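You operate a simulated robot arm through the tools that you are given. There is no shell and no other tool. Be economical: measure what you need, move in short steps, check, and stop when the job is done.

You run a simulated robot arm. Do the job below in one go: nothing can be reset, and whatever is moved stays where it is left.

JOB
Clamp the plate and wax its middle with the felt rubbing block.
Fine: clamp first; the block goes back on the grey mat and the tin is shut again.

The check looks at the end state, three seconds after you hand in, the way a careful person would. Anything else that was tipped, shoved, dropped, spilled or broken makes it a failure.

ROBOT AND FRAMES
A 6-joint arm with a two-finger parallel gripper, fixed in place. Base frame: the origin is at the foot of the arm, x ahead of it, y to its left, z up; the work surface is at about z = 0.864. Units: m, rad, N and s.
With the tool pointing down near the work surface it reaches from about 0.26 to 0.68 m from the base axis. Its first joint turns from -1.152 to 1.152 rad. Payload 2.9 kg.
The tool frame sits at the grasp point between the pads (the TCP): z along the fingers, y along the line on which they close. The tips reach 0.03 m beyond it. Largest opening 0.11 m; finger width 0.02, thickness 0.01; the body of the gripper, 0.048 by 0.112 m, starts 0.055 m behind the TCP.
Orientation is that of the tool frame in the base frame, as [roll, pitch, yaw] about the fixed x, y, z axes, in that order (R = Rz(yaw) Ry(pitch) Rx(roll)). With the fingers straight down and closing along the base's y, the tool's x points along the base's -x, its y along +y and its z along -z.

CONTROLS
- The arm moves only by the tool move_arm. Its argument "increments" is a list of rows, each a list of 3 entries, a list of its own where there are three numbers: the finger opening in m, from 0 to 0.11, then the shift along the base's x, y, z in m, then the turn, a rotation vector about the base's x, y, z in rad. In form: [[jaw, [tx, ty, tz], [ax, ay, az]], ...]. A call has 1 to 8 rows; each row is the pose to reach, as a shift and turn from the pose commanded when the call began. A row lasts 0.2 s, in which the tool goes at most 0.05 m and 0.15 rad; a call with a longer step from one row to the next is refused whole, and so is a gripper value outside its range. Where a pose cannot be reached the arm comes as near as it can. A force on the tool above 40 N (or 10 N above the force at the start of the call, whichever is more), or a blocked arm, ends the call early, and 0.2 s more pass. The fingers move at their own pace (about 0.108 m/s each) and stop on an object; they squeeze with about 28 N. The grip force told is the motor's: it shows also when the fingers shut on nothing. Time passes only in rows, and 0.2 s behind the last, so rows that repeat a pose let the fingers close. The reply holds the time, the measured pose of the TCP, the force on the tool along the base axes, the opening and the grip force, in the units named above and with some noise.
- Cameras (640 x 400 px; columns grow to the right, rows downward): "scene" is fixed at [0.0536, 0.4161, 1.3904]; the picture's right is [-0.93, -0.38, 0.00], its down [-0.19, 0.47, -0.86] and it looks along [0.33, -0.80, -0.51] (base axes); focal length 270 px, centre (320, 200). "wrist" rides on the gripper at [0.072, 0.017, -0.103] in the tool frame; the picture's right is [-0.23, 0.97, 0.00], its down [-0.76, -0.18, -0.62] and it looks along [-0.61, -0.14, 0.78] (tool axes); focal length 222 px, centre (320, 200). There is no depth. A picture from a camera that has moved, and an enlarged one, comes with that camera's place and axes in the base frame and with its lens.
- get_image(camera): a new picture of that camera. The clock stands still meanwhile.
- zoom(camera, box): a new picture of the part [left, top, right, bottom] of that camera's present view, enlarged. The clock stands still meanwhile.
- sign_off(): hands the job in; it is judged then, once.

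Go step by step. Nothing tells you positions but the pictures and the camera data: compare them with the known pose of the tool, close in by small moves and look again before you grip or let go. The budget is 120 turns and 64 pictures, counting those below and the enlarged ones. Unless the task says otherwise, let go and move clear before handing in, and close with one line.

The tools are called after "Call:" as a command line: name --argument value ..., lists and objects as JSON in quotes. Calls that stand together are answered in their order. move_arm: Moves the arm, as the interface text tells. Its arguments: {"type":"object","properties":{"increments":{"type":"array"}},"required":["increments"]} The other tools are called the same way: get_image (camera) takes a picture; zoom (camera, box) takes an enlarged picture of a part of a camera's view; sign_off () hands the job in.

At the start:

```text
time_s: 0.0
position: [0.3922, -0.1204, 1.2678]
orientation: [3.141, 0.001, -3.141]
wrist_force: [-0.6, -0.3, -0.7]
finger_gap: 0.1103
grip_force: 0.0
```

scene: 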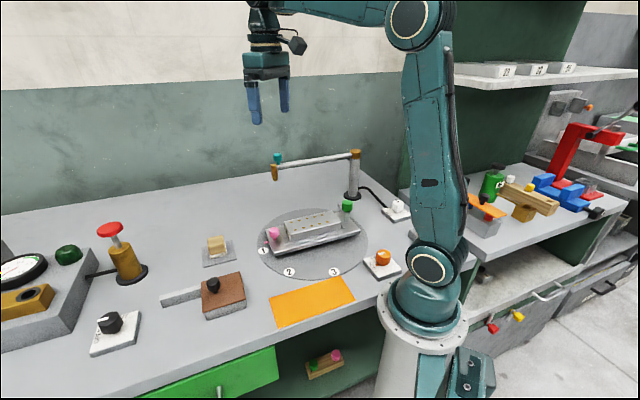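
wrist: 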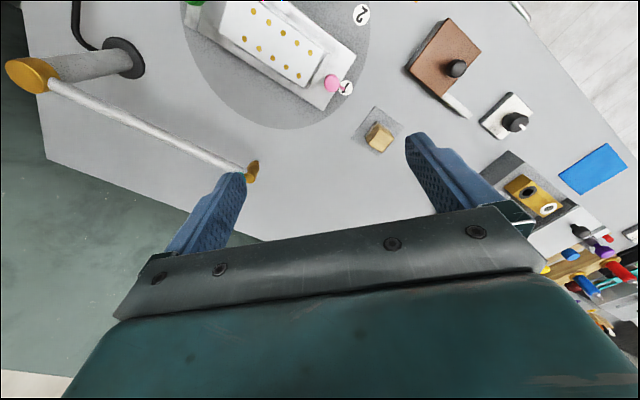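

I see a round turntable-like disc carrying a plate on a fixture, with a pink and a green knob. There is also a block on a grey mat, a brown box with a knob (probably the wax tin), some switches and a swing arm. I'll zoom in to identify the parts.

Call:
zoom --camera "scene" --box '[240, 140, 420, 290]'

Call:
zoom --camera "scene" --box '[70, 210, 260, 360]'

Call:
zoom --camera "wrist" --box '[180, 0, 400, 160]'

```text
2.67 times, centred on (330, 215) of scene
camera zoom: at [0.0536, 0.4161, 1.3904], right [-0.93, -0.38, 0.0], down [-0.19, 0.47, -0.86], along [0.33, -0.8, -0.51], focal length 720 px, centre (293, 160)
```

zoom: 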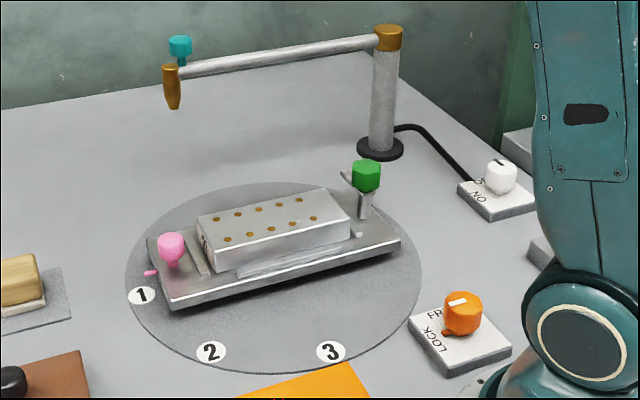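

```text
2.67 times, centred on (165, 285) of scene
camera zoom: at [0.0536, 0.4161, 1.3904], right [-0.93, -0.38, 0.0], down [-0.19, 0.47, -0.86], along [0.33, -0.8, -0.51], focal length 720 px, centre (733, -27)
```

zoom: 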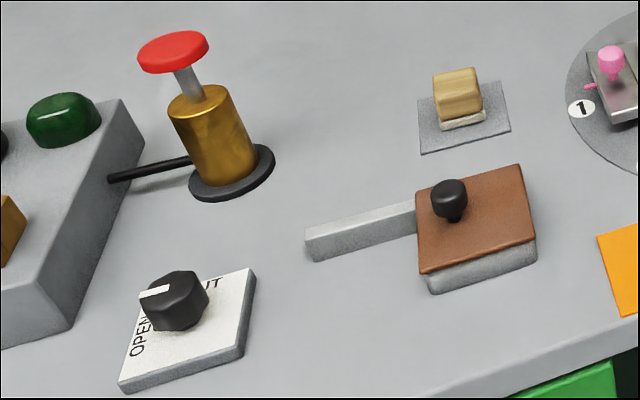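

```text
2.50 times, centred on (290, 80) of wrist
camera zoom: at [0.3194, -0.1018, 1.3688], right [0.23, 0.97, 0.0], down [0.76, -0.18, 0.62], along [0.61, -0.14, -0.78], focal length 555 px, centre (395, 500)
```

zoom: 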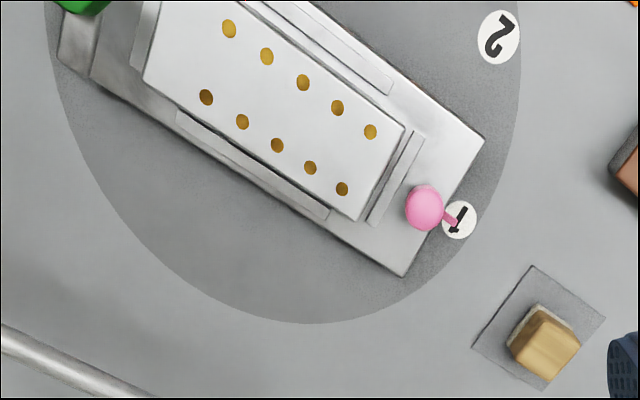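

Estimated positions: plate ~(0.32,-0.18), green knob ~(0.25,-0.28), pink knob ~(0.42,-0.12), tin knob ~(0.436,0.115), felt block ~(0.538,-0.012). I'll zoom in on the clamp controls.

Call:
zoom --camera "scene" --box '[320, 180, 410, 240]'

Call:
zoom --camera "scene" --box '[255, 215, 345, 275]'

Call:
zoom --camera "scene" --box '[355, 240, 415, 280]'

Call:
move_arm --increments '[[0.11, [0, 0.01, -0.02], [0, 0, -0.15]], [0.11, [-0.01, 0.02, -0.04], [0, 0, -0.3]], [0.11, [-0.02, 0.03, -0.06], [0, 0, -0.45]], [0.11, [-0.03, 0.04, -0.08], [0, 0, -0.6]], [0.11, [-0.04, 0.05, -0.1], [0, 0, -0.75]], [0.11, [-0.05, 0.06, -0.12], [0, 0, -0.9]], [0.11, [-0.055, 0.065, -0.14], [0, 0, -1.05]], [0.11, [-0.055, 0.065, -0.16], [0, 0, -1.2]]]'

```text
6.67 times, centred on (365, 210) of scene
camera zoom: at [0.0536, 0.4161, 1.3904], right [-0.93, -0.38, 0.0], down [-0.19, 0.47, -0.86], along [0.33, -0.8, -0.51], focal length 1800 px, centre (20, 133)
```

zoom: 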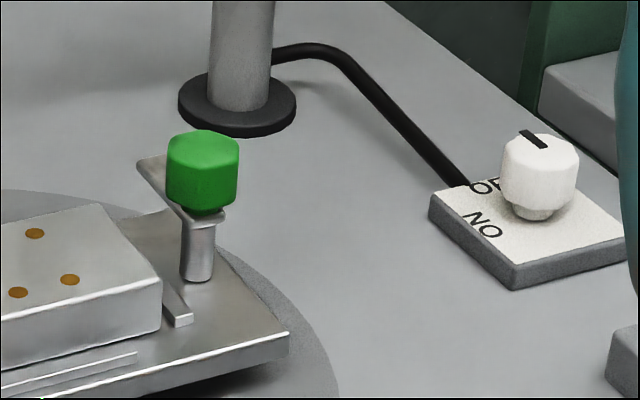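

```text
6.67 times, centred on (300, 245) of scene
camera zoom: at [0.0536, 0.4161, 1.3904], right [-0.93, -0.38, 0.0], down [-0.19, 0.47, -0.86], along [0.33, -0.8, -0.51], focal length 1800 px, centre (453, -100)
```

zoom: 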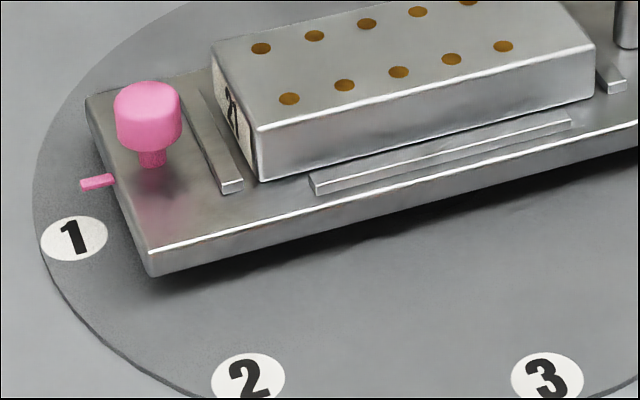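

```text
10.00 times, centred on (385, 260) of scene
camera zoom: at [0.0536, 0.4161, 1.3904], right [-0.93, -0.38, 0.0], down [-0.19, 0.47, -0.86], along [0.33, -0.8, -0.51], focal length 2699 px, centre (-330, -400)
```

zoom: 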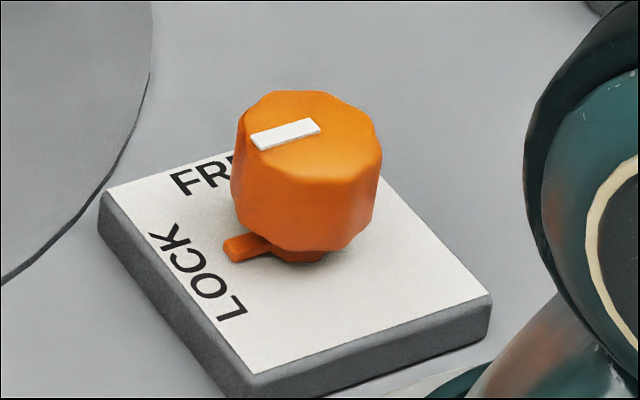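

```text
time_s: 1.8
position: [0.3359, -0.0544, 1.1058]
orientation: [3.141, -0.001, 1.939]
wrist_force: [0.3, -0.3, -1.2]
finger_gap: 0.1101
grip_force: 0.1
```

The green knob carries a swing strap on a post beside the plate, so that is the clamp. I'll look at it from above with the wrist camera.

Call:
get_image --camera "wrist"

```text
55 pictures are left
camera wrist: at [0.3261, 0.0196, 1.2087], right [0.99, 0.14, 0.0], down [0.11, -0.77, 0.62], along [0.09, -0.62, -0.78], focal length 222 px, centre (320, 200)
```

wrist: 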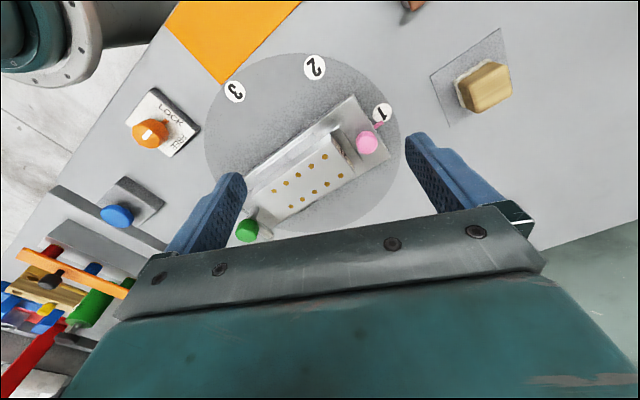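

Call:
zoom --camera "wrist" --box '[230, 90, 410, 250]'

Call:
zoom --camera "wrist" --box '[120, 80, 210, 160]'

```text
2.50 times, centred on (320, 170) of wrist
camera zoom: at [0.3261, 0.0196, 1.2087], right [0.99, 0.14, 0.0], down [0.11, -0.77, 0.62], along [0.09, -0.62, -0.78], focal length 555 px, centre (320, 275)
```

zoom: 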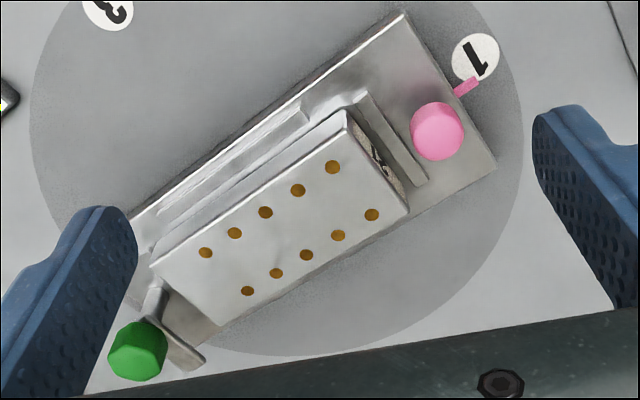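

```text
5.00 times, centred on (165, 120) of wrist
camera zoom: at [0.3261, 0.0196, 1.2087], right [0.99, 0.14, 0.0], down [0.11, -0.77, 0.62], along [0.09, -0.62, -0.78], focal length 1111 px, centre (1095, 600)
```

zoom: 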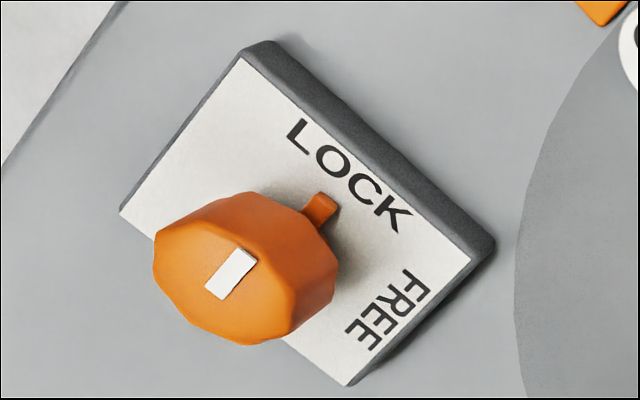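

The orange knob's tab is on LOCK, so the turntable is fixed. The green strap is parked across the end and should swing about 90° CCW over the plate. I'll go above the green knob at ~(0.244,-0.267,0.952).

Call:
move_arm --increments '[[0.07, [-0.016, -0.036, 0], [0, 0, 0.07]], [0.07, [-0.032, -0.072, 0], [0, 0, 0.14]], [0.07, [-0.048, -0.108, 0], [0, 0, 0.21]], [0.07, [-0.064, -0.144, 0], [0, 0, 0.28]], [0.07, [-0.08, -0.18, 0], [0, 0, 0.35]], [0.07, [-0.093, -0.2116, 0], [0, 0, 0.415]], [0.07, [-0.093, -0.2116, -0.04], [0, 0, 0.415]]]'

Call:
get_image --camera "wrist"

Call:
zoom --camera "scene" --box '[250, 120, 410, 240]'

```text
time_s: 3.4
position: [0.2432, -0.2673, 1.067]
orientation: [-3.14, 0.0, 2.36]
wrist_force: [0.3, 0.1, 0.7]
finger_gap: 0.07
grip_force: 0.1
```

```text
52 pictures are left
camera wrist: at [0.2047, -0.2036, 1.1689], right [0.85, 0.53, 0.0], down [0.41, -0.66, 0.62], along [0.33, -0.53, -0.78], focal length 222 px, centre (320, 200)
```

wrist: 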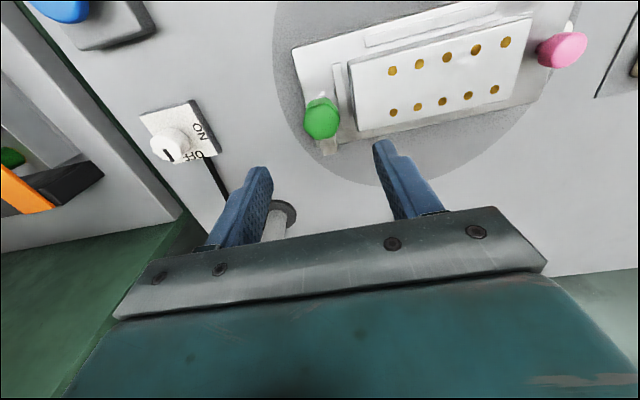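

```text
3.33 times, centred on (330, 180) of scene
camera zoom: at [0.0536, 0.4161, 1.3904], right [-0.93, -0.38, 0.0], down [-0.19, 0.47, -0.86], along [0.33, -0.8, -0.51], focal length 900 px, centre (287, 267)
```

zoom: 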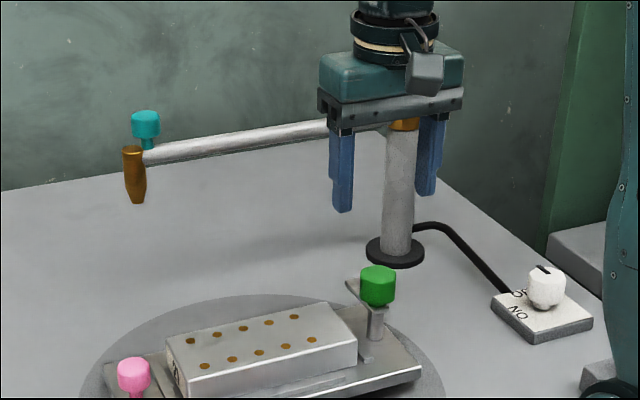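

The knob lies about 3 mm off in y. I'll descend over it, staying above the strap, and close.

Call:
move_arm --increments '[[0.07, [0, 0.003, -0.04], [0, 0, 0]], [0.07, [0, 0.003, -0.07], [0, 0, 0]], [0.07, [0, 0.003, -0.096], [0, 0, 0]], [0.07, [0, 0.003, -0.096], [0, 0, 0]]]'

Call:
zoom --camera "scene" --box '[300, 160, 400, 240]'

Call:
get_image --camera "wrist"

```text
time_s: 4.4
position: [0.2426, -0.2642, 0.9708]
orientation: [-3.141, 0.0, 2.357]
wrist_force: [0.3, 0.3, -0.3]
finger_gap: 0.0699
grip_force: 0.0
```

```text
5.00 times, centred on (350, 200) of scene
camera zoom: at [0.0536, 0.4161, 1.3904], right [-0.93, -0.38, 0.0], down [-0.19, 0.47, -0.86], along [0.33, -0.8, -0.51], focal length 1350 px, centre (170, 200)
```

zoom: 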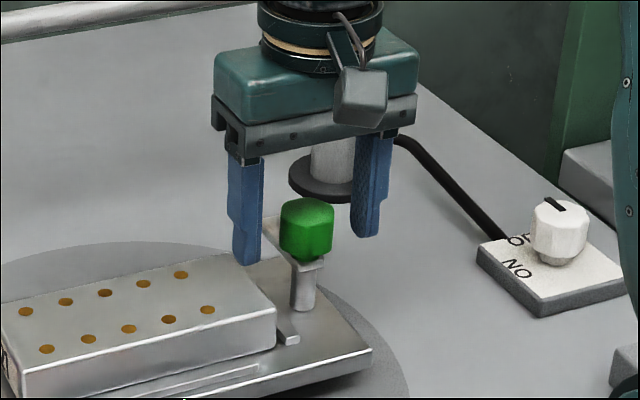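

```text
49 pictures are left
camera wrist: at [0.2044, -0.1994, 1.072], right [0.85, 0.53, 0.0], down [0.41, -0.66, 0.62], along [0.33, -0.53, -0.78], focal length 222 px, centre (320, 200)
```

wrist: 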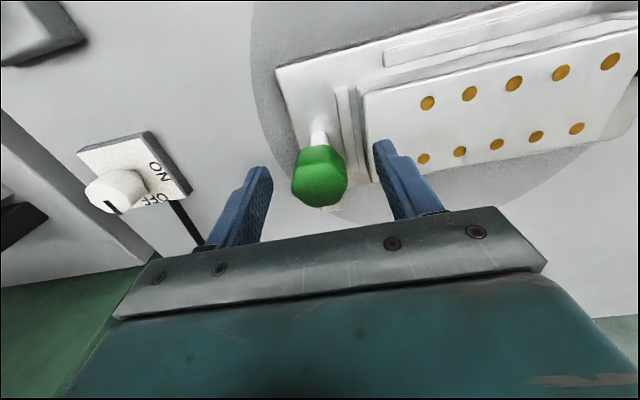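

The knob is centred between the fingers. Closing on it.

Call:
move_arm --increments '[[0.02, [0, 0, 0], [0, 0, 0]], [0.02, [0, 0, 0], [0, 0, 0]], [0.02, [0, 0, 0], [0, 0, 0]]]'

Call:
move_arm --increments '[[0.02, [0, 0, 0], [0, 0, 0.12]], [0.02, [0, 0, 0], [0, 0, 0.24]]]'

Call:
zoom --camera "scene" --box '[300, 160, 400, 240]'

```text
time_s: 5.2
position: [0.2429, -0.2633, 0.9705]
orientation: [-3.14, -0.002, 2.354]
wrist_force: [-7.7, -9.9, -8.2]
finger_gap: 0.0334
grip_force: 45.3
```

```text
time_s: 5.8
position: [0.2415, -0.2639, 0.9695]
orientation: [-3.138, 0.0, 2.592]
wrist_force: [-14.3, -17.7, -16.4]
finger_gap: 0.0336
grip_force: 45.2
```

```text
5.00 times, centred on (350, 200) of scene
camera zoom: at [0.0533, 0.4155, 1.3906], right [-0.93, -0.38, 0.0], down [-0.19, 0.47, -0.86], along [0.33, -0.8, -0.51], focal length 1350 px, centre (170, 200)
```

zoom: 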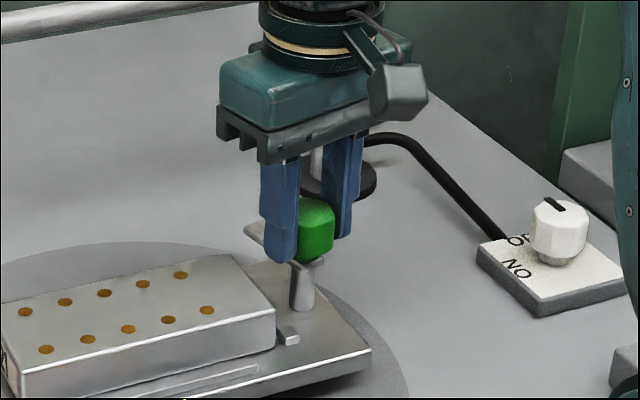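

The strap is swinging the right way. I'll relax the sideways force slightly, let the tool follow the knob down, and continue.

Call:
move_arm --increments '[[0.02, [-0.001, -0.0015, -0.002], [0, 0, 0.1]], [0.02, [-0.001, -0.0015, -0.002], [0, 0, 0.2]], [0.02, [-0.001, -0.0015, -0.003], [0, 0, 0.3]]]'

```text
time_s: 6.6
position: [0.2424, -0.2666, 0.9689]
orientation: [-3.14, 0.006, 2.899]
wrist_force: [-11.6, -4.0, 32.4]
finger_gap: 0.0339
grip_force: 45.3
```

Call:
move_arm --increments '[[0.02, [-0.0005, 0.001, 0.0015], [0, 0, 0.1]], [0.02, [-0.0005, 0.001, 0.002], [0, 0, 0.2]]]'

Call:
zoom --camera "scene" --box '[300, 160, 400, 240]'

```text
time_s: 7.2
position: [0.2424, -0.2648, 0.9686]
orientation: [-3.139, 0.003, 3.097]
wrist_force: [-2.1, -21.8, -5.6]
finger_gap: 0.0335
grip_force: 45.0
```

```text
5.00 times, centred on (350, 200) of scene
camera zoom: at [0.0535, 0.4154, 1.3906], right [-0.93, -0.38, 0.0], down [-0.19, 0.47, -0.86], along [0.33, -0.79, -0.51], focal length 1350 px, centre (170, 200)
```

zoom: 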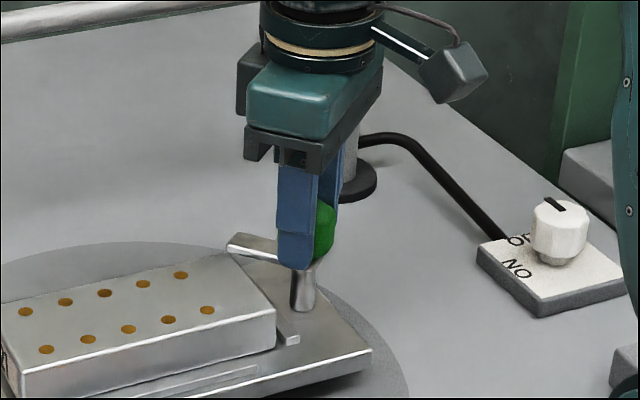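

Call:
move_arm --increments '[[0.02, [0, -0.001, -0.0005], [0, 0, 0.1]], [0.02, [0, -0.001, -0.0005], [0, 0, 0.2]], [0.02, [0.0, -0.001, -0.0005], [0, 0, 0.3]]]'

Call:
move_arm --increments '[[0.02, [0, 0, 0], [0, 0, 0.1]], [0.02, [0, 0, 0], [0, 0, 0.2]], [0.02, [0, 0, 0], [0, 0, 0.3]]]'

Call:
zoom --camera "scene" --box '[300, 160, 400, 240]'

```text
time_s: 8.0
position: [0.2416, -0.2643, 0.9683]
orientation: [3.14, 0.0, -2.886]
wrist_force: [3.5, -23.5, -2.5]
finger_gap: 0.0335
grip_force: 45.6
```

```text
time_s: 8.8
position: [0.2418, -0.2658, 0.9691]
orientation: [-3.138, 0.001, -2.584]
wrist_force: [2.6, -26.8, -3.8]
finger_gap: 0.0336
grip_force: 45.3
```

```text
5.00 times, centred on (350, 200) of scene
camera zoom: at [0.0537, 0.4154, 1.3907], right [-0.93, -0.38, 0.0], down [-0.19, 0.47, -0.86], along [0.33, -0.79, -0.51], focal length 1350 px, centre (170, 200)
```

zoom: 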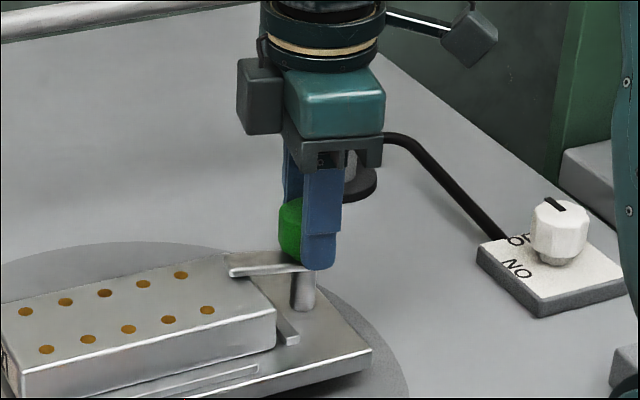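

Call:
move_arm --increments '[[0.02, [0, -0.001, 0], [0, 0, 0.08]], [0.02, [0, -0.001, 0], [0, 0, 0.16]], [0.02, [0, -0.001, 0], [0, 0, 0.24]]]'

Call:
zoom --camera "scene" --box '[300, 160, 400, 240]'

```text
time_s: 9.6
position: [0.2436, -0.2668, 0.9687]
orientation: [-3.138, 0.002, -2.345]
wrist_force: [11.5, -16.5, 0.0]
finger_gap: 0.0337
grip_force: 44.9
```

```text
5.00 times, centred on (350, 200) of scene
camera zoom: at [0.0539, 0.4157, 1.3905], right [-0.93, -0.38, 0.0], down [-0.19, 0.47, -0.86], along [0.33, -0.8, -0.51], focal length 1350 px, centre (170, 200)
```

zoom: 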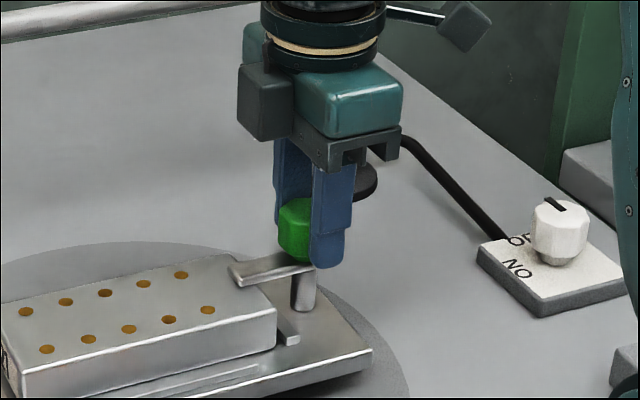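

The strap now lies along the plate's axis, over its end. I'll let go, back up, and look to see whether it is seated.

Call:
move_arm --increments '[[0.07, [0, 0, 0], [0, 0, 0]], [0.07, [0, 0, 0], [0, 0, 0]], [0.07, [0, 0, 0.03], [0, 0, 0]], [0.07, [0, 0, 0.07], [0, 0, 0]], [0.07, [0, 0, 0.1], [0, 0, 0]]]'

Call:
zoom --camera "scene" --box '[310, 180, 390, 240]'

Call:
get_image --camera "wrist"

```text
time_s: 10.8
position: [0.2417, -0.2665, 1.0676]
orientation: [3.14, 0.0, -2.346]
wrist_force: [-0.3, 0.2, 0.4]
finger_gap: 0.0697
grip_force: 0.1
```

```text
6.67 times, centred on (350, 210) of scene
camera zoom: at [0.0536, 0.4161, 1.3904], right [-0.93, -0.38, 0.0], down [-0.19, 0.47, -0.86], along [0.33, -0.8, -0.51], focal length 1800 px, centre (120, 133)
```

zoom: 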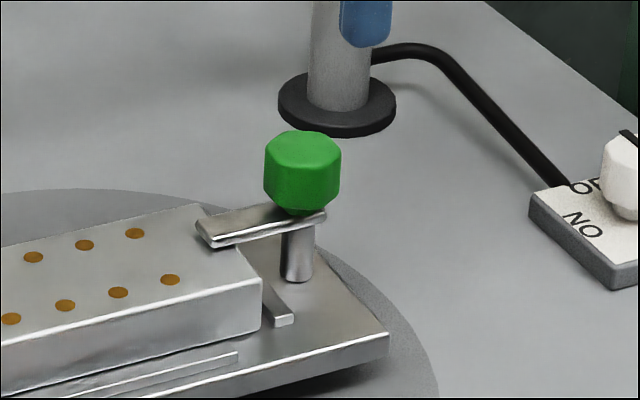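

```text
43 pictures are left
camera wrist: at [0.1796, -0.3051, 1.1709], right [-0.54, 0.84, 0.0], down [0.66, 0.42, 0.62], along [0.53, 0.33, -0.78], focal length 222 px, centre (320, 200)
```

wrist: 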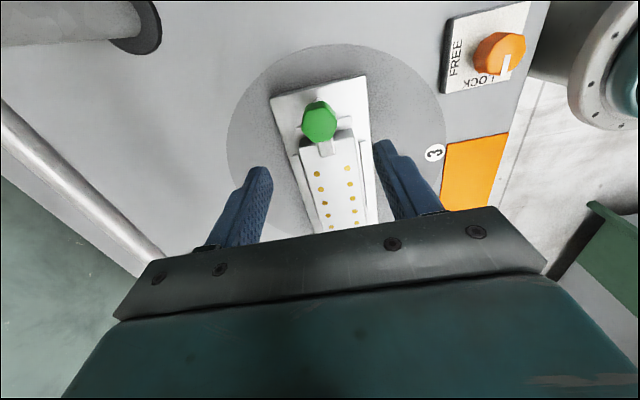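

Call:
zoom --camera "wrist" --box '[260, 70, 390, 240]'

Call:
zoom --camera "scene" --box '[330, 198, 366, 222]'

```text
2.35 times, centred on (325, 155) of wrist
camera zoom: at [0.1796, -0.3051, 1.1709], right [-0.54, 0.84, 0.0], down [0.66, 0.42, 0.62], along [0.53, 0.33, -0.78], focal length 523 px, centre (308, 306)
```

zoom: 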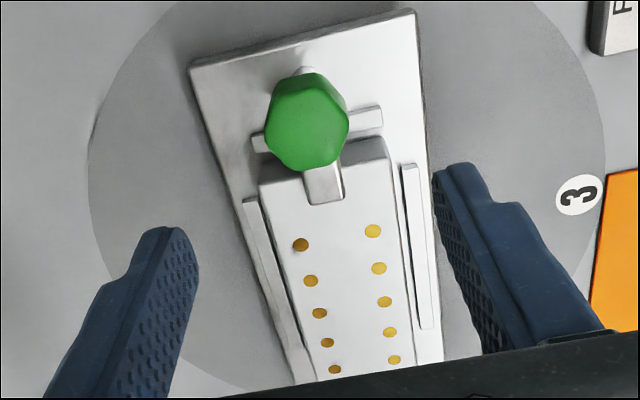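

```text
16.00 times, centred on (348, 210) of scene
camera zoom: at [0.0536, 0.4161, 1.3904], right [-0.93, -0.38, 0.0], down [-0.19, 0.47, -0.86], along [0.33, -0.8, -0.51], focal length 4319 px, centre (-128, 40)
```

zoom: 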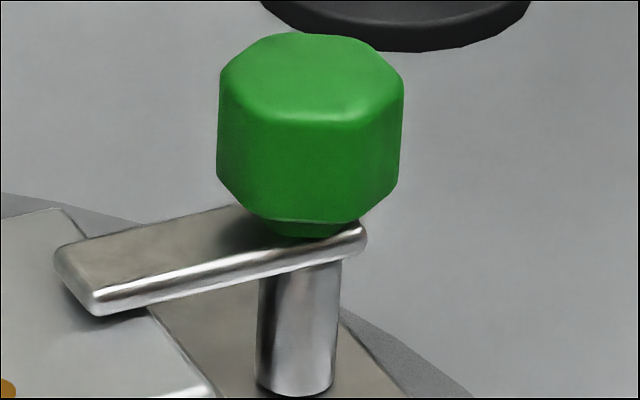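

The strap's tip touches the plate end, so the plate is clamped. Next I'll go look at the tin and its lid.

Call:
move_arm --increments '[[0.07, [0.01, 0.045, 0.02], [0, 0, -0.1]], [0.07, [0.03, 0.09, 0.04], [0, 0, -0.2]], [0.07, [0.05, 0.135, 0.05], [0, 0, -0.3]], [0.07, [0.06, 0.18, 0.05], [0, 0, -0.4]], [0.07, [0.06, 0.228, 0.05], [0, 0, -0.5]], [0.07, [0.055, 0.276, 0.05], [0, 0, -0.6]], [0.07, [0.05, 0.324, 0.05], [0, 0, -0.7]], [0.07, [0.04, 0.37, 0.05], [0, 0, -0.795]]]'

Call:
get_image --camera "wrist"

```text
refused: row 1 steps farther than a row can; nothing moved
```

```text
40 pictures are left
camera wrist: at [0.1796, -0.3051, 1.1709], right [-0.54, 0.84, 0.0], down [0.66, 0.42, 0.62], along [0.53, 0.33, -0.78], focal length 222 px, centre (320, 200)
```

wrist: 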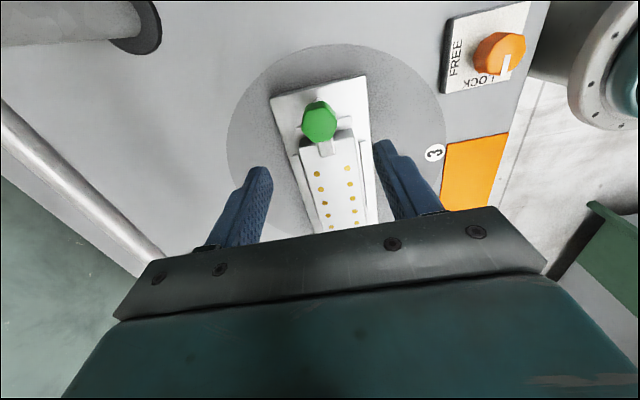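

That step was too long, so I'm repeating it with shorter steps.

Call:
move_arm --increments '[[0.07, [0.01, 0.035, 0.02], [0, 0, -0.1]], [0.07, [0.025, 0.075, 0.04], [0, 0, -0.2]], [0.07, [0.04, 0.12, 0.05], [0, 0, -0.3]], [0.07, [0.05, 0.166, 0.05], [0, 0, -0.4]], [0.07, [0.055, 0.214, 0.05], [0, 0, -0.5]], [0.07, [0.055, 0.263, 0.05], [0, 0, -0.6]], [0.07, [0.05, 0.312, 0.05], [0, 0, -0.7]], [0.07, [0.04, 0.36, 0.05], [0, 0, -0.795]]]'

Call:
get_image --camera "wrist"

```text
time_s: 12.6
position: [0.281, 0.095, 1.1172]
orientation: [-3.14, -0.001, 3.141]
wrist_force: [0.2, 0.6, 0.1]
finger_gap: 0.0697
grip_force: 0.1
```

```text
39 pictures are left
camera wrist: at [0.2097, 0.1126, 1.22], right [0.23, 0.97, 0.0], down [0.76, -0.18, 0.62], along [0.61, -0.14, -0.78], focal length 222 px, centre (320, 200)
```

wrist: 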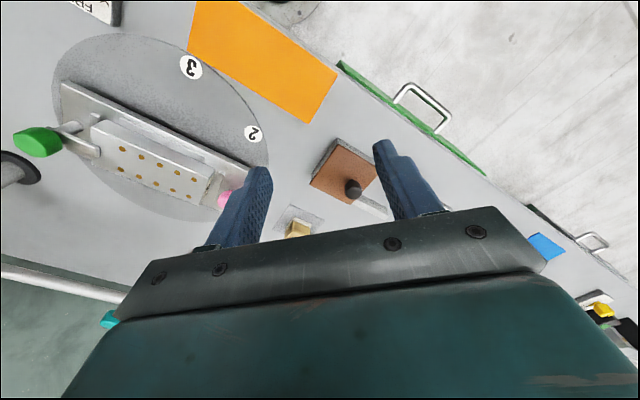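

Call:
zoom --camera "wrist" --box '[260, 110, 420, 240]'

Call:
zoom --camera "scene" --box '[150, 225, 270, 325]'

```text
3.08 times, centred on (340, 175) of wrist
camera zoom: at [0.2097, 0.1126, 1.22], right [0.23, 0.97, 0.0], down [0.76, -0.18, 0.62], along [0.61, -0.14, -0.78], focal length 684 px, centre (258, 277)
```

zoom: 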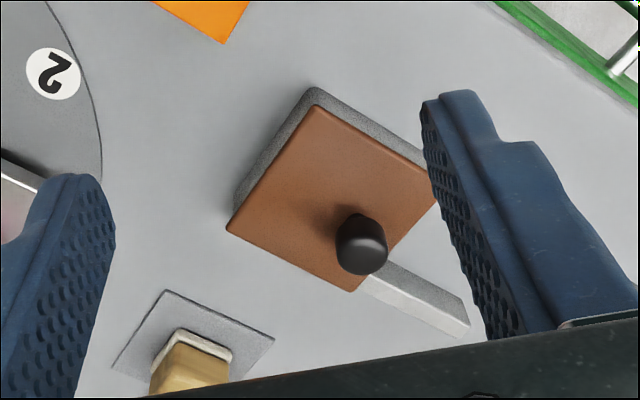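

```text
4.00 times, centred on (210, 275) of scene
camera zoom: at [0.0536, 0.4161, 1.3904], right [-0.93, -0.38, 0.0], down [-0.19, 0.47, -0.86], along [0.33, -0.8, -0.51], focal length 1080 px, centre (760, -100)
```

zoom: 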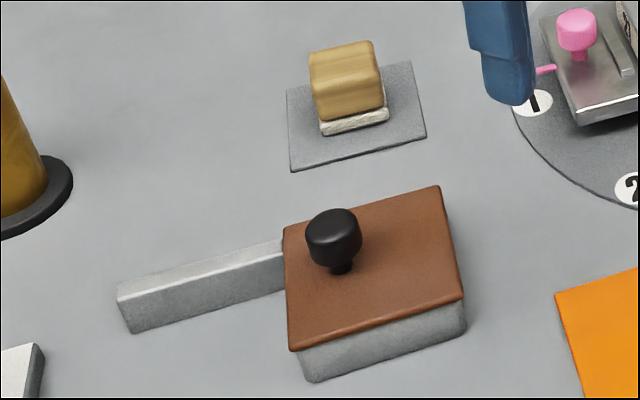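

The lid sits on a tin at ~(0.419,0.108), turned about 42°, with a support rail to +x+y, so it should slide ~0.09 m onto the rail. I'll go above its knob at ~(0.429,0.118).

Call:
move_arm --increments '[[0.07, [0.037, 0.006, -0.02], [0, 0, 0]], [0.07, [0.074, 0.012, -0.045], [0, 0, 0]], [0.07, [0.111, 0.018, -0.075], [0, 0, 0]], [0.07, [0.1475, 0.0235, -0.107], [0, 0, 0]], [0.07, [0.1475, 0.0235, -0.127], [0, 0, 0]]]'

Call:
get_image --camera "wrist"

Call:
zoom --camera "scene" --box '[150, 225, 270, 325]'

```text
time_s: 13.8
position: [0.4296, 0.1176, 0.9922]
orientation: [3.142, 0.0, -3.142]
wrist_force: [-0.5, 0.5, 0.4]
finger_gap: 0.0702
grip_force: 0.1
```

```text
36 pictures are left
camera wrist: at [0.3573, 0.1355, 1.0945], right [0.23, 0.97, 0.0], down [0.76, -0.18, 0.62], along [0.61, -0.14, -0.78], focal length 222 px, centre (320, 200)
```

wrist: 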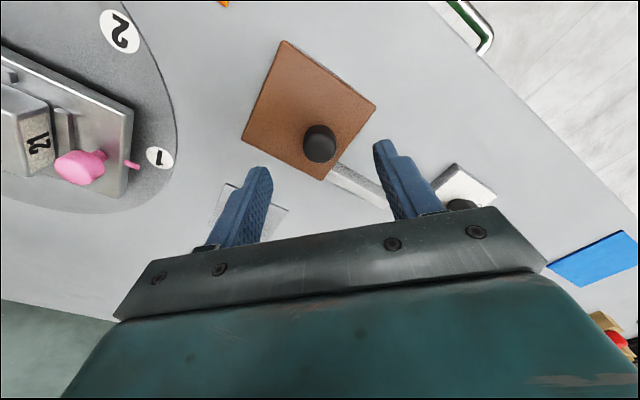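

```text
4.00 times, centred on (210, 275) of scene
camera zoom: at [0.0536, 0.4161, 1.3904], right [-0.93, -0.38, 0.0], down [-0.19, 0.47, -0.86], along [0.33, -0.8, -0.51], focal length 1080 px, centre (760, -100)
```

zoom: 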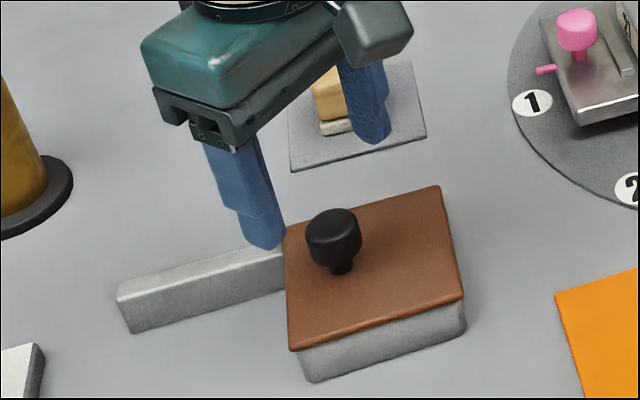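

Call:
move_arm --increments '[[0.07, [-0.002, 0.002, -0.025], [0, 0, 0]], [0.07, [-0.002, 0.002, -0.05], [0, 0, 0]], [0.07, [-0.002, 0.002, -0.05], [0, 0, 0]]]'

Call:
zoom --camera "scene" --box '[150, 225, 270, 325]'

```text
time_s: 14.6
position: [0.4269, 0.1201, 0.9423]
orientation: [3.141, -0.001, 3.141]
wrist_force: [0.4, 0.1, 0.5]
finger_gap: 0.07
grip_force: 0.0
```

```text
4.00 times, centred on (210, 275) of scene
camera zoom: at [0.0536, 0.4161, 1.3904], right [-0.93, -0.38, 0.0], down [-0.19, 0.47, -0.86], along [0.33, -0.8, -0.51], focal length 1080 px, centre (760, -100)
```

zoom: 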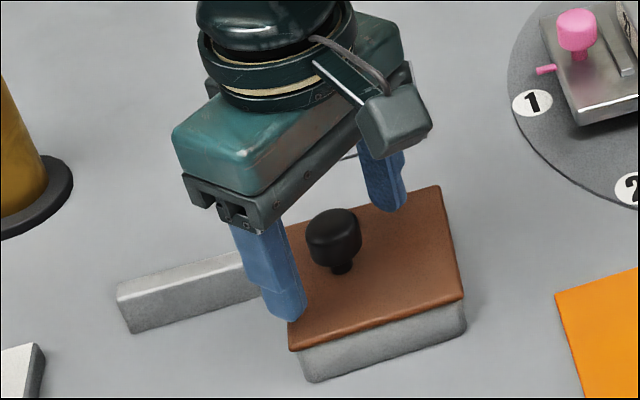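

The fingers straddle the knob. I'll close, then try a short slide along the rail direction.

Call:
move_arm --increments '[[0.01, [0, 0, 0], [0, 0, 0]], [0.01, [0, 0, 0], [0, 0, 0]], [0.01, [0, 0, 0], [0, 0, 0]]]'

Call:
move_arm --increments '[[0.01, [0.007, 0.0065, 0], [0, 0, 0]], [0.01, [0.014, 0.013, 0], [0, 0, 0]]]'

Call:
zoom --camera "scene" --box '[150, 225, 270, 325]'

```text
time_s: 15.4
position: [0.4283, 0.1185, 0.9424]
orientation: [-3.14, 0.002, 3.136]
wrist_force: [11.0, -12.0, -5.8]
finger_gap: 0.0268
grip_force: 44.6
```

```text
time_s: 16.0
position: [0.4408, 0.1323, 0.9419]
orientation: [3.141, 0.003, 3.14]
wrist_force: [10.5, -13.0, -0.6]
finger_gap: 0.0265
grip_force: 44.9
```

```text
4.00 times, centred on (210, 275) of scene
camera zoom: at [0.0538, 0.4158, 1.3905], right [-0.93, -0.38, 0.0], down [-0.19, 0.47, -0.86], along [0.33, -0.8, -0.51], focal length 1080 px, centre (760, -100)
```

zoom: 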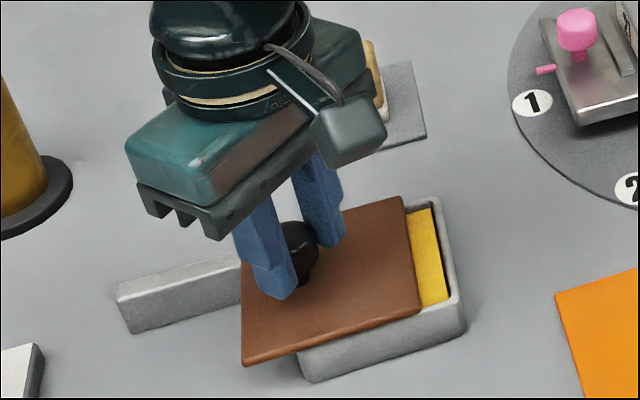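

The lid slides and yellow wax is showing. I'll continue along the rail.

Call:
move_arm --increments '[[0.01, [0.009, 0.007, 0], [0, 0, 0]], [0.01, [0.018, 0.015, 0], [0, 0, 0]], [0.01, [0.027, 0.023, 0], [0, 0, 0]], [0.01, [0.036, 0.031, 0], [0, 0, 0]]]'

Call:
move_arm --increments '[[0.01, [0.007, 0.0065, 0], [0, 0, 0]], [0.01, [0.014, 0.013, 0], [0, 0, 0]]]'

Call:
zoom --camera "scene" --box '[130, 225, 270, 325]'

```text
time_s: 17.0
position: [0.4763, 0.1666, 0.9418]
orientation: [3.139, -0.001, -3.134]
wrist_force: [-13.1, 10.9, 17.8]
finger_gap: 0.0262
grip_force: 44.8
```

```text
time_s: 17.6
position: [0.4903, 0.18, 0.9426]
orientation: [3.14, 0.0, -3.134]
wrist_force: [-23.0, 20.7, 18.9]
finger_gap: 0.0267
grip_force: 45.3
```

```text
4.00 times, centred on (200, 275) of scene
camera zoom: at [0.0526, 0.4165, 1.3903], right [-0.93, -0.38, 0.0], down [-0.19, 0.47, -0.86], along [0.33, -0.8, -0.51], focal length 1080 px, centre (800, -100)
```

zoom: 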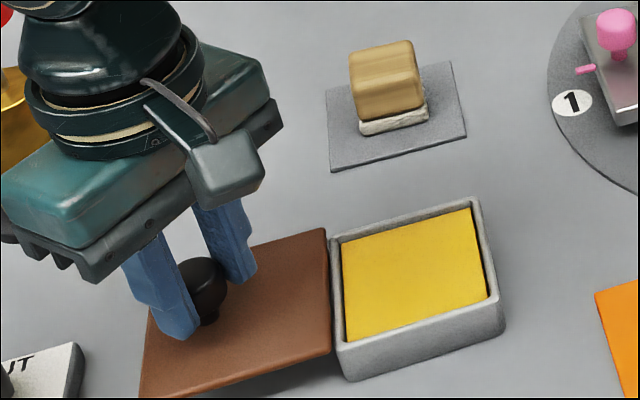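

The tin is fully open. I'll release, rise, and move to look at the felt block.

Call:
move_arm --increments '[[0.07, [-0.0015, 0.0015, 0], [0, 0, 0]], [0.07, [-0.0015, 0.0015, 0], [0, 0, 0]], [0.07, [-0.0015, 0.0015, 0.04], [0, 0, 0]], [0.07, [-0.0015, 0.0015, 0.09], [0, 0, 0]], [0.07, [-0.01, -0.04, 0.11], [0, 0, 0]], [0.07, [-0.02, -0.085, 0.11], [0, 0, 0]], [0.07, [-0.025, -0.13, 0.11], [0, 0, 0]], [0.07, [-0.03, -0.175, 0.11], [0, 0, 0]]]'

Call:
get_image --camera "wrist"

```text
time_s: 19.4
position: [0.4612, -0.0001, 1.0532]
orientation: [-3.141, -0.001, 3.141]
wrist_force: [-0.1, 0.2, -0.3]
finger_gap: 0.07
grip_force: 0.1
```

```text
31 pictures are left
camera wrist: at [0.3901, 0.0176, 1.155], right [0.23, 0.97, 0.0], down [0.76, -0.18, 0.62], along [0.61, -0.14, -0.78], focal length 222 px, centre (320, 200)
```

wrist: 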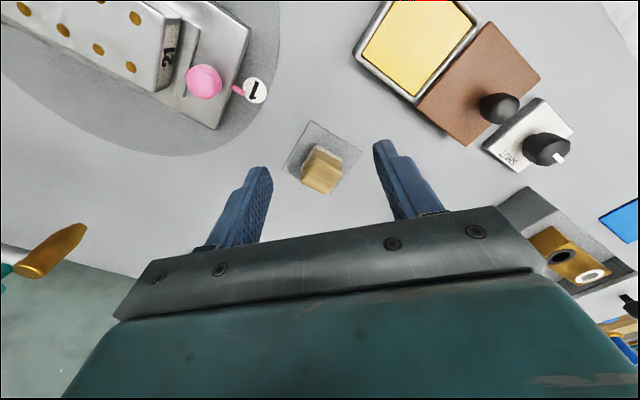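

Call:
zoom --camera "wrist" --box '[260, 105, 390, 205]'

Call:
zoom --camera "scene" --box '[190, 220, 250, 280]'

```text
4.00 times, centred on (325, 155) of wrist
camera zoom: at [0.3901, 0.0176, 1.155], right [0.23, 0.97, 0.0], down [0.76, -0.18, 0.62], along [0.61, -0.14, -0.78], focal length 888 px, centre (300, 380)
```

zoom: 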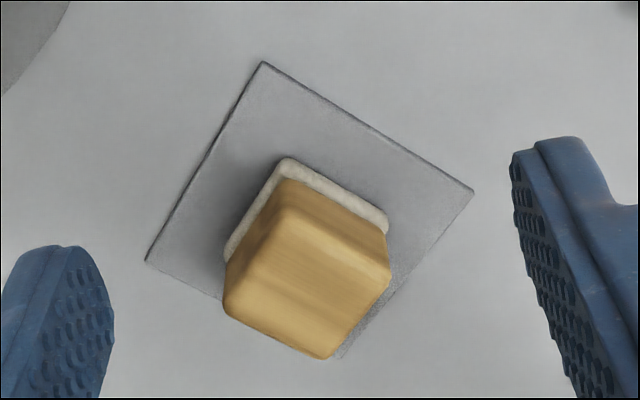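

```text
6.67 times, centred on (220, 250) of scene
camera zoom: at [0.0535, 0.4161, 1.3904], right [-0.93, -0.38, 0.0], down [-0.19, 0.47, -0.86], along [0.33, -0.8, -0.51], focal length 1800 px, centre (987, -133)
```

zoom: 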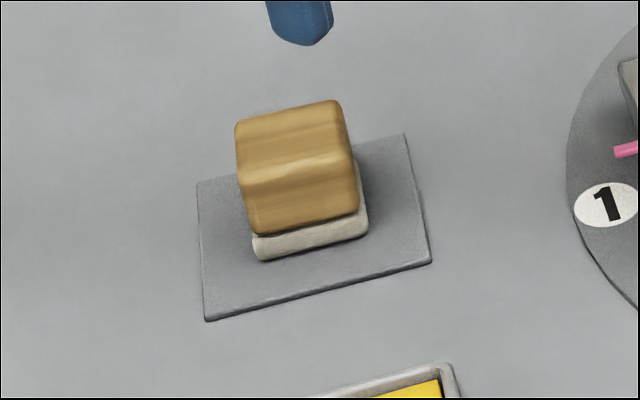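

The block is centred at ~(0.550,-0.018), 0.045 square, turned 45°, with its top at ~0.908. I'll line up above it with the jaws across the grooved faces.

Call:
move_arm --increments '[[0.08, [0.015, -0.003, 0], [0, 0, 0.131]], [0.08, [0.03, -0.006, 0], [0, 0, 0.262]], [0.08, [0.045, -0.009, 0], [0, 0, 0.393]], [0.08, [0.06, -0.012, -0.01], [0, 0, 0.524]], [0.08, [0.075, -0.015, -0.03], [0, 0, 0.655]], [0.08, [0.0885, -0.0175, -0.06], [0, 0, 0.785]], [0.08, [0.0885, -0.0175, -0.075], [0, 0, 0.785]]]'

Call:
get_image --camera "wrist"

Call:
zoom --camera "scene" --box '[170, 200, 270, 280]'

```text
time_s: 21.0
position: [0.5508, -0.0155, 0.9765]
orientation: [3.141, 0.003, -2.354]
wrist_force: [-0.1, 0.5, 0.9]
finger_gap: 0.0799
grip_force: 0.0
```

```text
28 pictures are left
camera wrist: at [0.4872, -0.0545, 1.0788], right [-0.53, 0.85, 0.0], down [0.66, 0.41, 0.62], along [0.53, 0.33, -0.78], focal length 222 px, centre (320, 200)
```

wrist: 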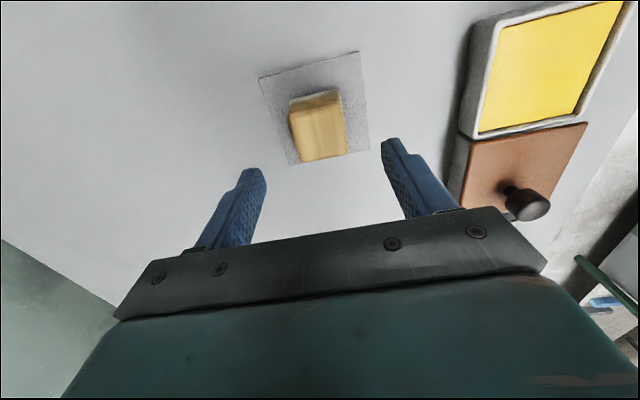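

```text
5.00 times, centred on (220, 240) of scene
camera zoom: at [0.0536, 0.4161, 1.3904], right [-0.93, -0.38, 0.0], down [-0.19, 0.47, -0.86], along [0.33, -0.8, -0.51], focal length 1350 px, centre (820, 0)
```

zoom: 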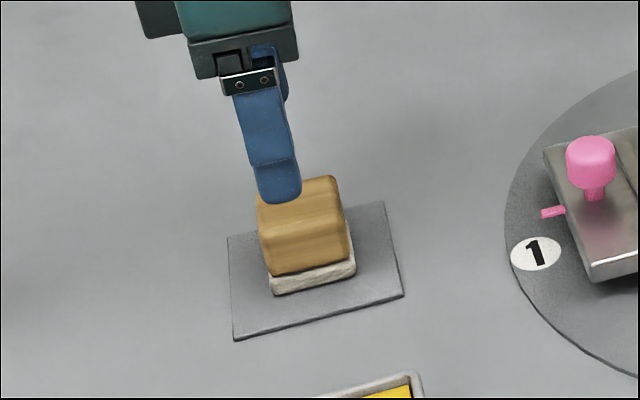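

Call:
move_arm --increments '[[0.08, [-0.0035, -0.002, -0.03], [0, 0, 0]], [0.08, [-0.0035, -0.002, -0.0625], [0, 0, 0]], [0.08, [-0.0035, -0.002, -0.0625], [0, 0, 0]]]'

Call:
zoom --camera "scene" --box '[170, 200, 270, 280]'

Call:
zoom --camera "wrist" --box '[240, 80, 400, 240]'

```text
time_s: 21.8
position: [0.5478, -0.0171, 0.9131]
orientation: [3.14, -0.002, -2.355]
wrist_force: [0.3, 0.4, 0.2]
finger_gap: 0.0801
grip_force: 0.0
```

```text
5.00 times, centred on (220, 240) of scene
camera zoom: at [0.0536, 0.4161, 1.3904], right [-0.93, -0.38, 0.0], down [-0.19, 0.47, -0.86], along [0.33, -0.8, -0.51], focal length 1350 px, centre (820, 0)
```

zoom: 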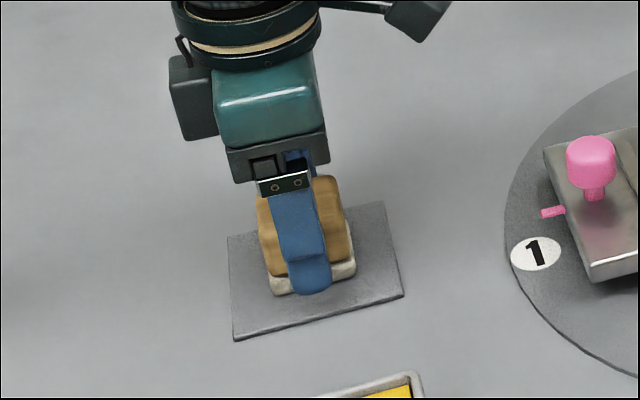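

```text
2.50 times, centred on (320, 160) of wrist
camera zoom: at [0.4839, -0.0563, 1.0161], right [-0.53, 0.85, 0.0], down [0.66, 0.41, 0.62], along [0.53, 0.33, -0.78], focal length 555 px, centre (320, 300)
```

zoom: 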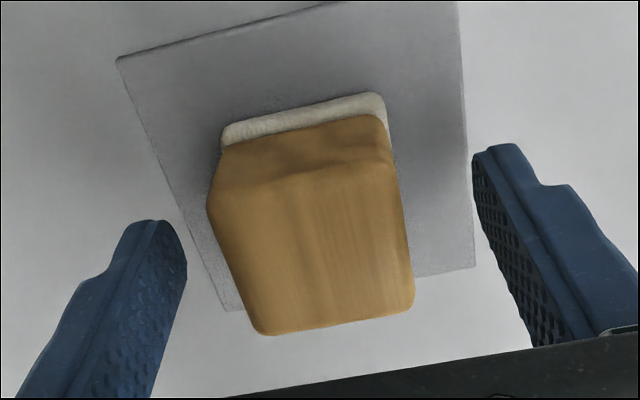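

Aligned. Gripping the block and lifting it a bit.

Call:
move_arm --increments '[[0.03, [0, 0, 0], [0, 0, 0]], [0.03, [0, 0, 0], [0, 0, 0]], [0.03, [0, 0, 0], [0, 0, 0]]]'

Call:
move_arm --increments '[[0.03, [0, 0, 0.03], [0, 0, 0]], [0.03, [0, 0, 0.06], [0, 0, 0]]]'

Call:
zoom --camera "scene" --box '[150, 190, 270, 330]'

```text
time_s: 22.6
position: [0.5458, -0.0175, 0.9137]
orientation: [3.141, -0.001, -2.353]
wrist_force: [-0.7, 0.8, 0.9]
finger_gap: 0.0432
grip_force: 28.3
```

```text
time_s: 23.2
position: [0.5473, -0.0177, 0.9744]
orientation: [-3.141, 0.0, -2.357]
wrist_force: [-0.7, -0.2, -0.2]
finger_gap: 0.03
grip_force: 0.1
```

```text
2.86 times, centred on (210, 260) of scene
camera zoom: at [0.0535, 0.4161, 1.3904], right [-0.93, -0.38, 0.0], down [-0.19, 0.47, -0.86], along [0.33, -0.8, -0.51], focal length 771 px, centre (634, 29)
```

zoom: 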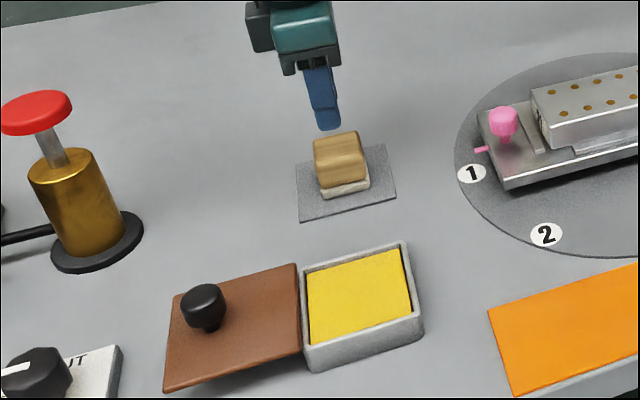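

The grip was too high and the fingers slipped off; the block still sits on its mat. I'll re-grip deeper.

Call:
move_arm --increments '[[0.08, [0, 0, 0], [0, 0, 0]], [0.08, [0, 0, 0], [0, 0, 0]], [0.08, [0, 0, -0.03], [0, 0, 0]], [0.08, [0, 0, -0.06], [0, 0, 0]], [0.08, [0, 0, -0.072], [0, 0, 0]], [0.03, [0, 0, -0.072], [0, 0, 0]], [0.03, [0, 0, -0.072], [0, 0, 0]], [0.03, [0, 0, -0.072], [0, 0, 0]]]'

Call:
move_arm --increments '[[0.03, [0, 0, 0.03], [0, 0, 0]], [0.03, [0, 0, 0.06], [0, 0, 0]]]'

Call:
zoom --camera "scene" --box '[160, 190, 280, 300]'

```text
time_s: 25.0
position: [0.5457, -0.0164, 0.9024]
orientation: [3.141, -0.001, -2.357]
wrist_force: [-0.3, 0.1, 0.2]
finger_gap: 0.0447
grip_force: 27.9
```

```text
time_s: 25.6
position: [0.5469, -0.0184, 0.9638]
orientation: [-3.139, 0.001, -2.357]
wrist_force: [0.5, 0.8, -0.9]
finger_gap: 0.0449
grip_force: 28.2
```

```text
3.64 times, centred on (220, 245) of scene
camera zoom: at [0.0536, 0.4161, 1.3904], right [-0.93, -0.38, 0.0], down [-0.19, 0.47, -0.86], along [0.33, -0.8, -0.51], focal length 982 px, centre (684, 36)
```

zoom: 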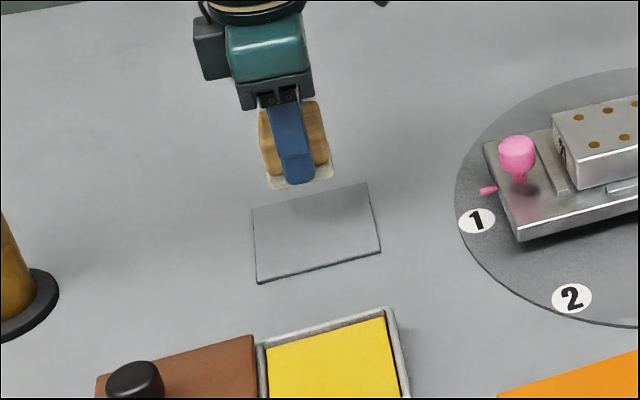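

The block is held. I'll carry it above the wax at ~(0.426,0.104).

Call:
move_arm --increments '[[0.03, [-0.02, 0.02, 0.02], [0, 0, 0]], [0.03, [-0.05, 0.05, 0.02], [0, 0, 0]], [0.03, [-0.08, 0.08, 0.02], [0, 0, 0]], [0.03, [-0.105, 0.105, 0.01], [0, 0, 0]], [0.03, [-0.121, 0.122, 0], [0, 0, 0]], [0.03, [-0.121, 0.122, 0], [0, 0, 0]]]'

Call:
zoom --camera "scene" --box '[160, 210, 280, 320]'

Call:
get_image --camera "wrist"

```text
time_s: 27.0
position: [0.4247, 0.1053, 0.9632]
orientation: [-3.139, 0.001, -2.358]
wrist_force: [-0.4, 0.1, -1.0]
finger_gap: 0.0448
grip_force: 28.5
```

```text
3.64 times, centred on (220, 265) of scene
camera zoom: at [0.0535, 0.4161, 1.3904], right [-0.93, -0.38, 0.0], down [-0.19, 0.47, -0.86], along [0.33, -0.8, -0.51], focal length 982 px, centre (684, -36)
```

zoom: 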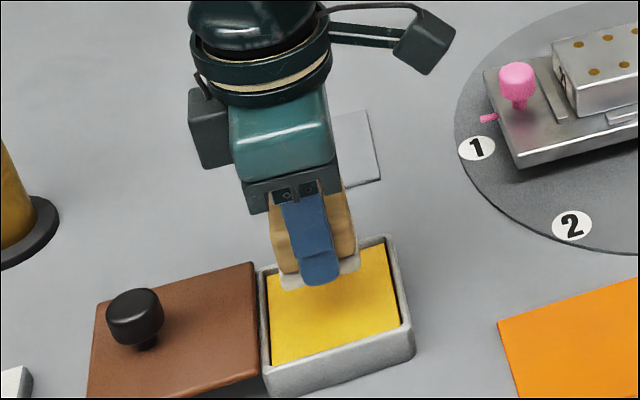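

```text
21 pictures are left
camera wrist: at [0.3622, 0.0657, 1.0653], right [-0.53, 0.85, 0.0], down [0.66, 0.41, 0.62], along [0.53, 0.33, -0.78], focal length 222 px, centre (320, 200)
```

wrist: 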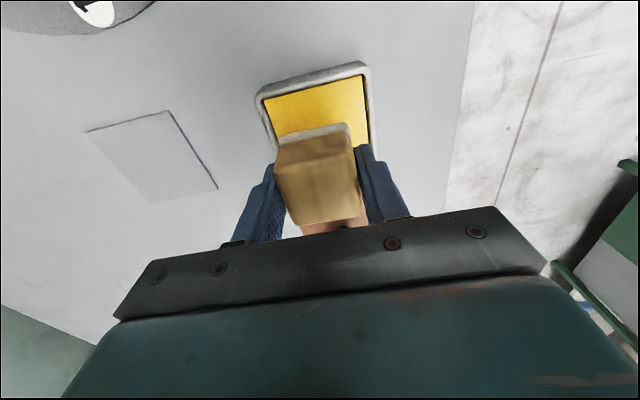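

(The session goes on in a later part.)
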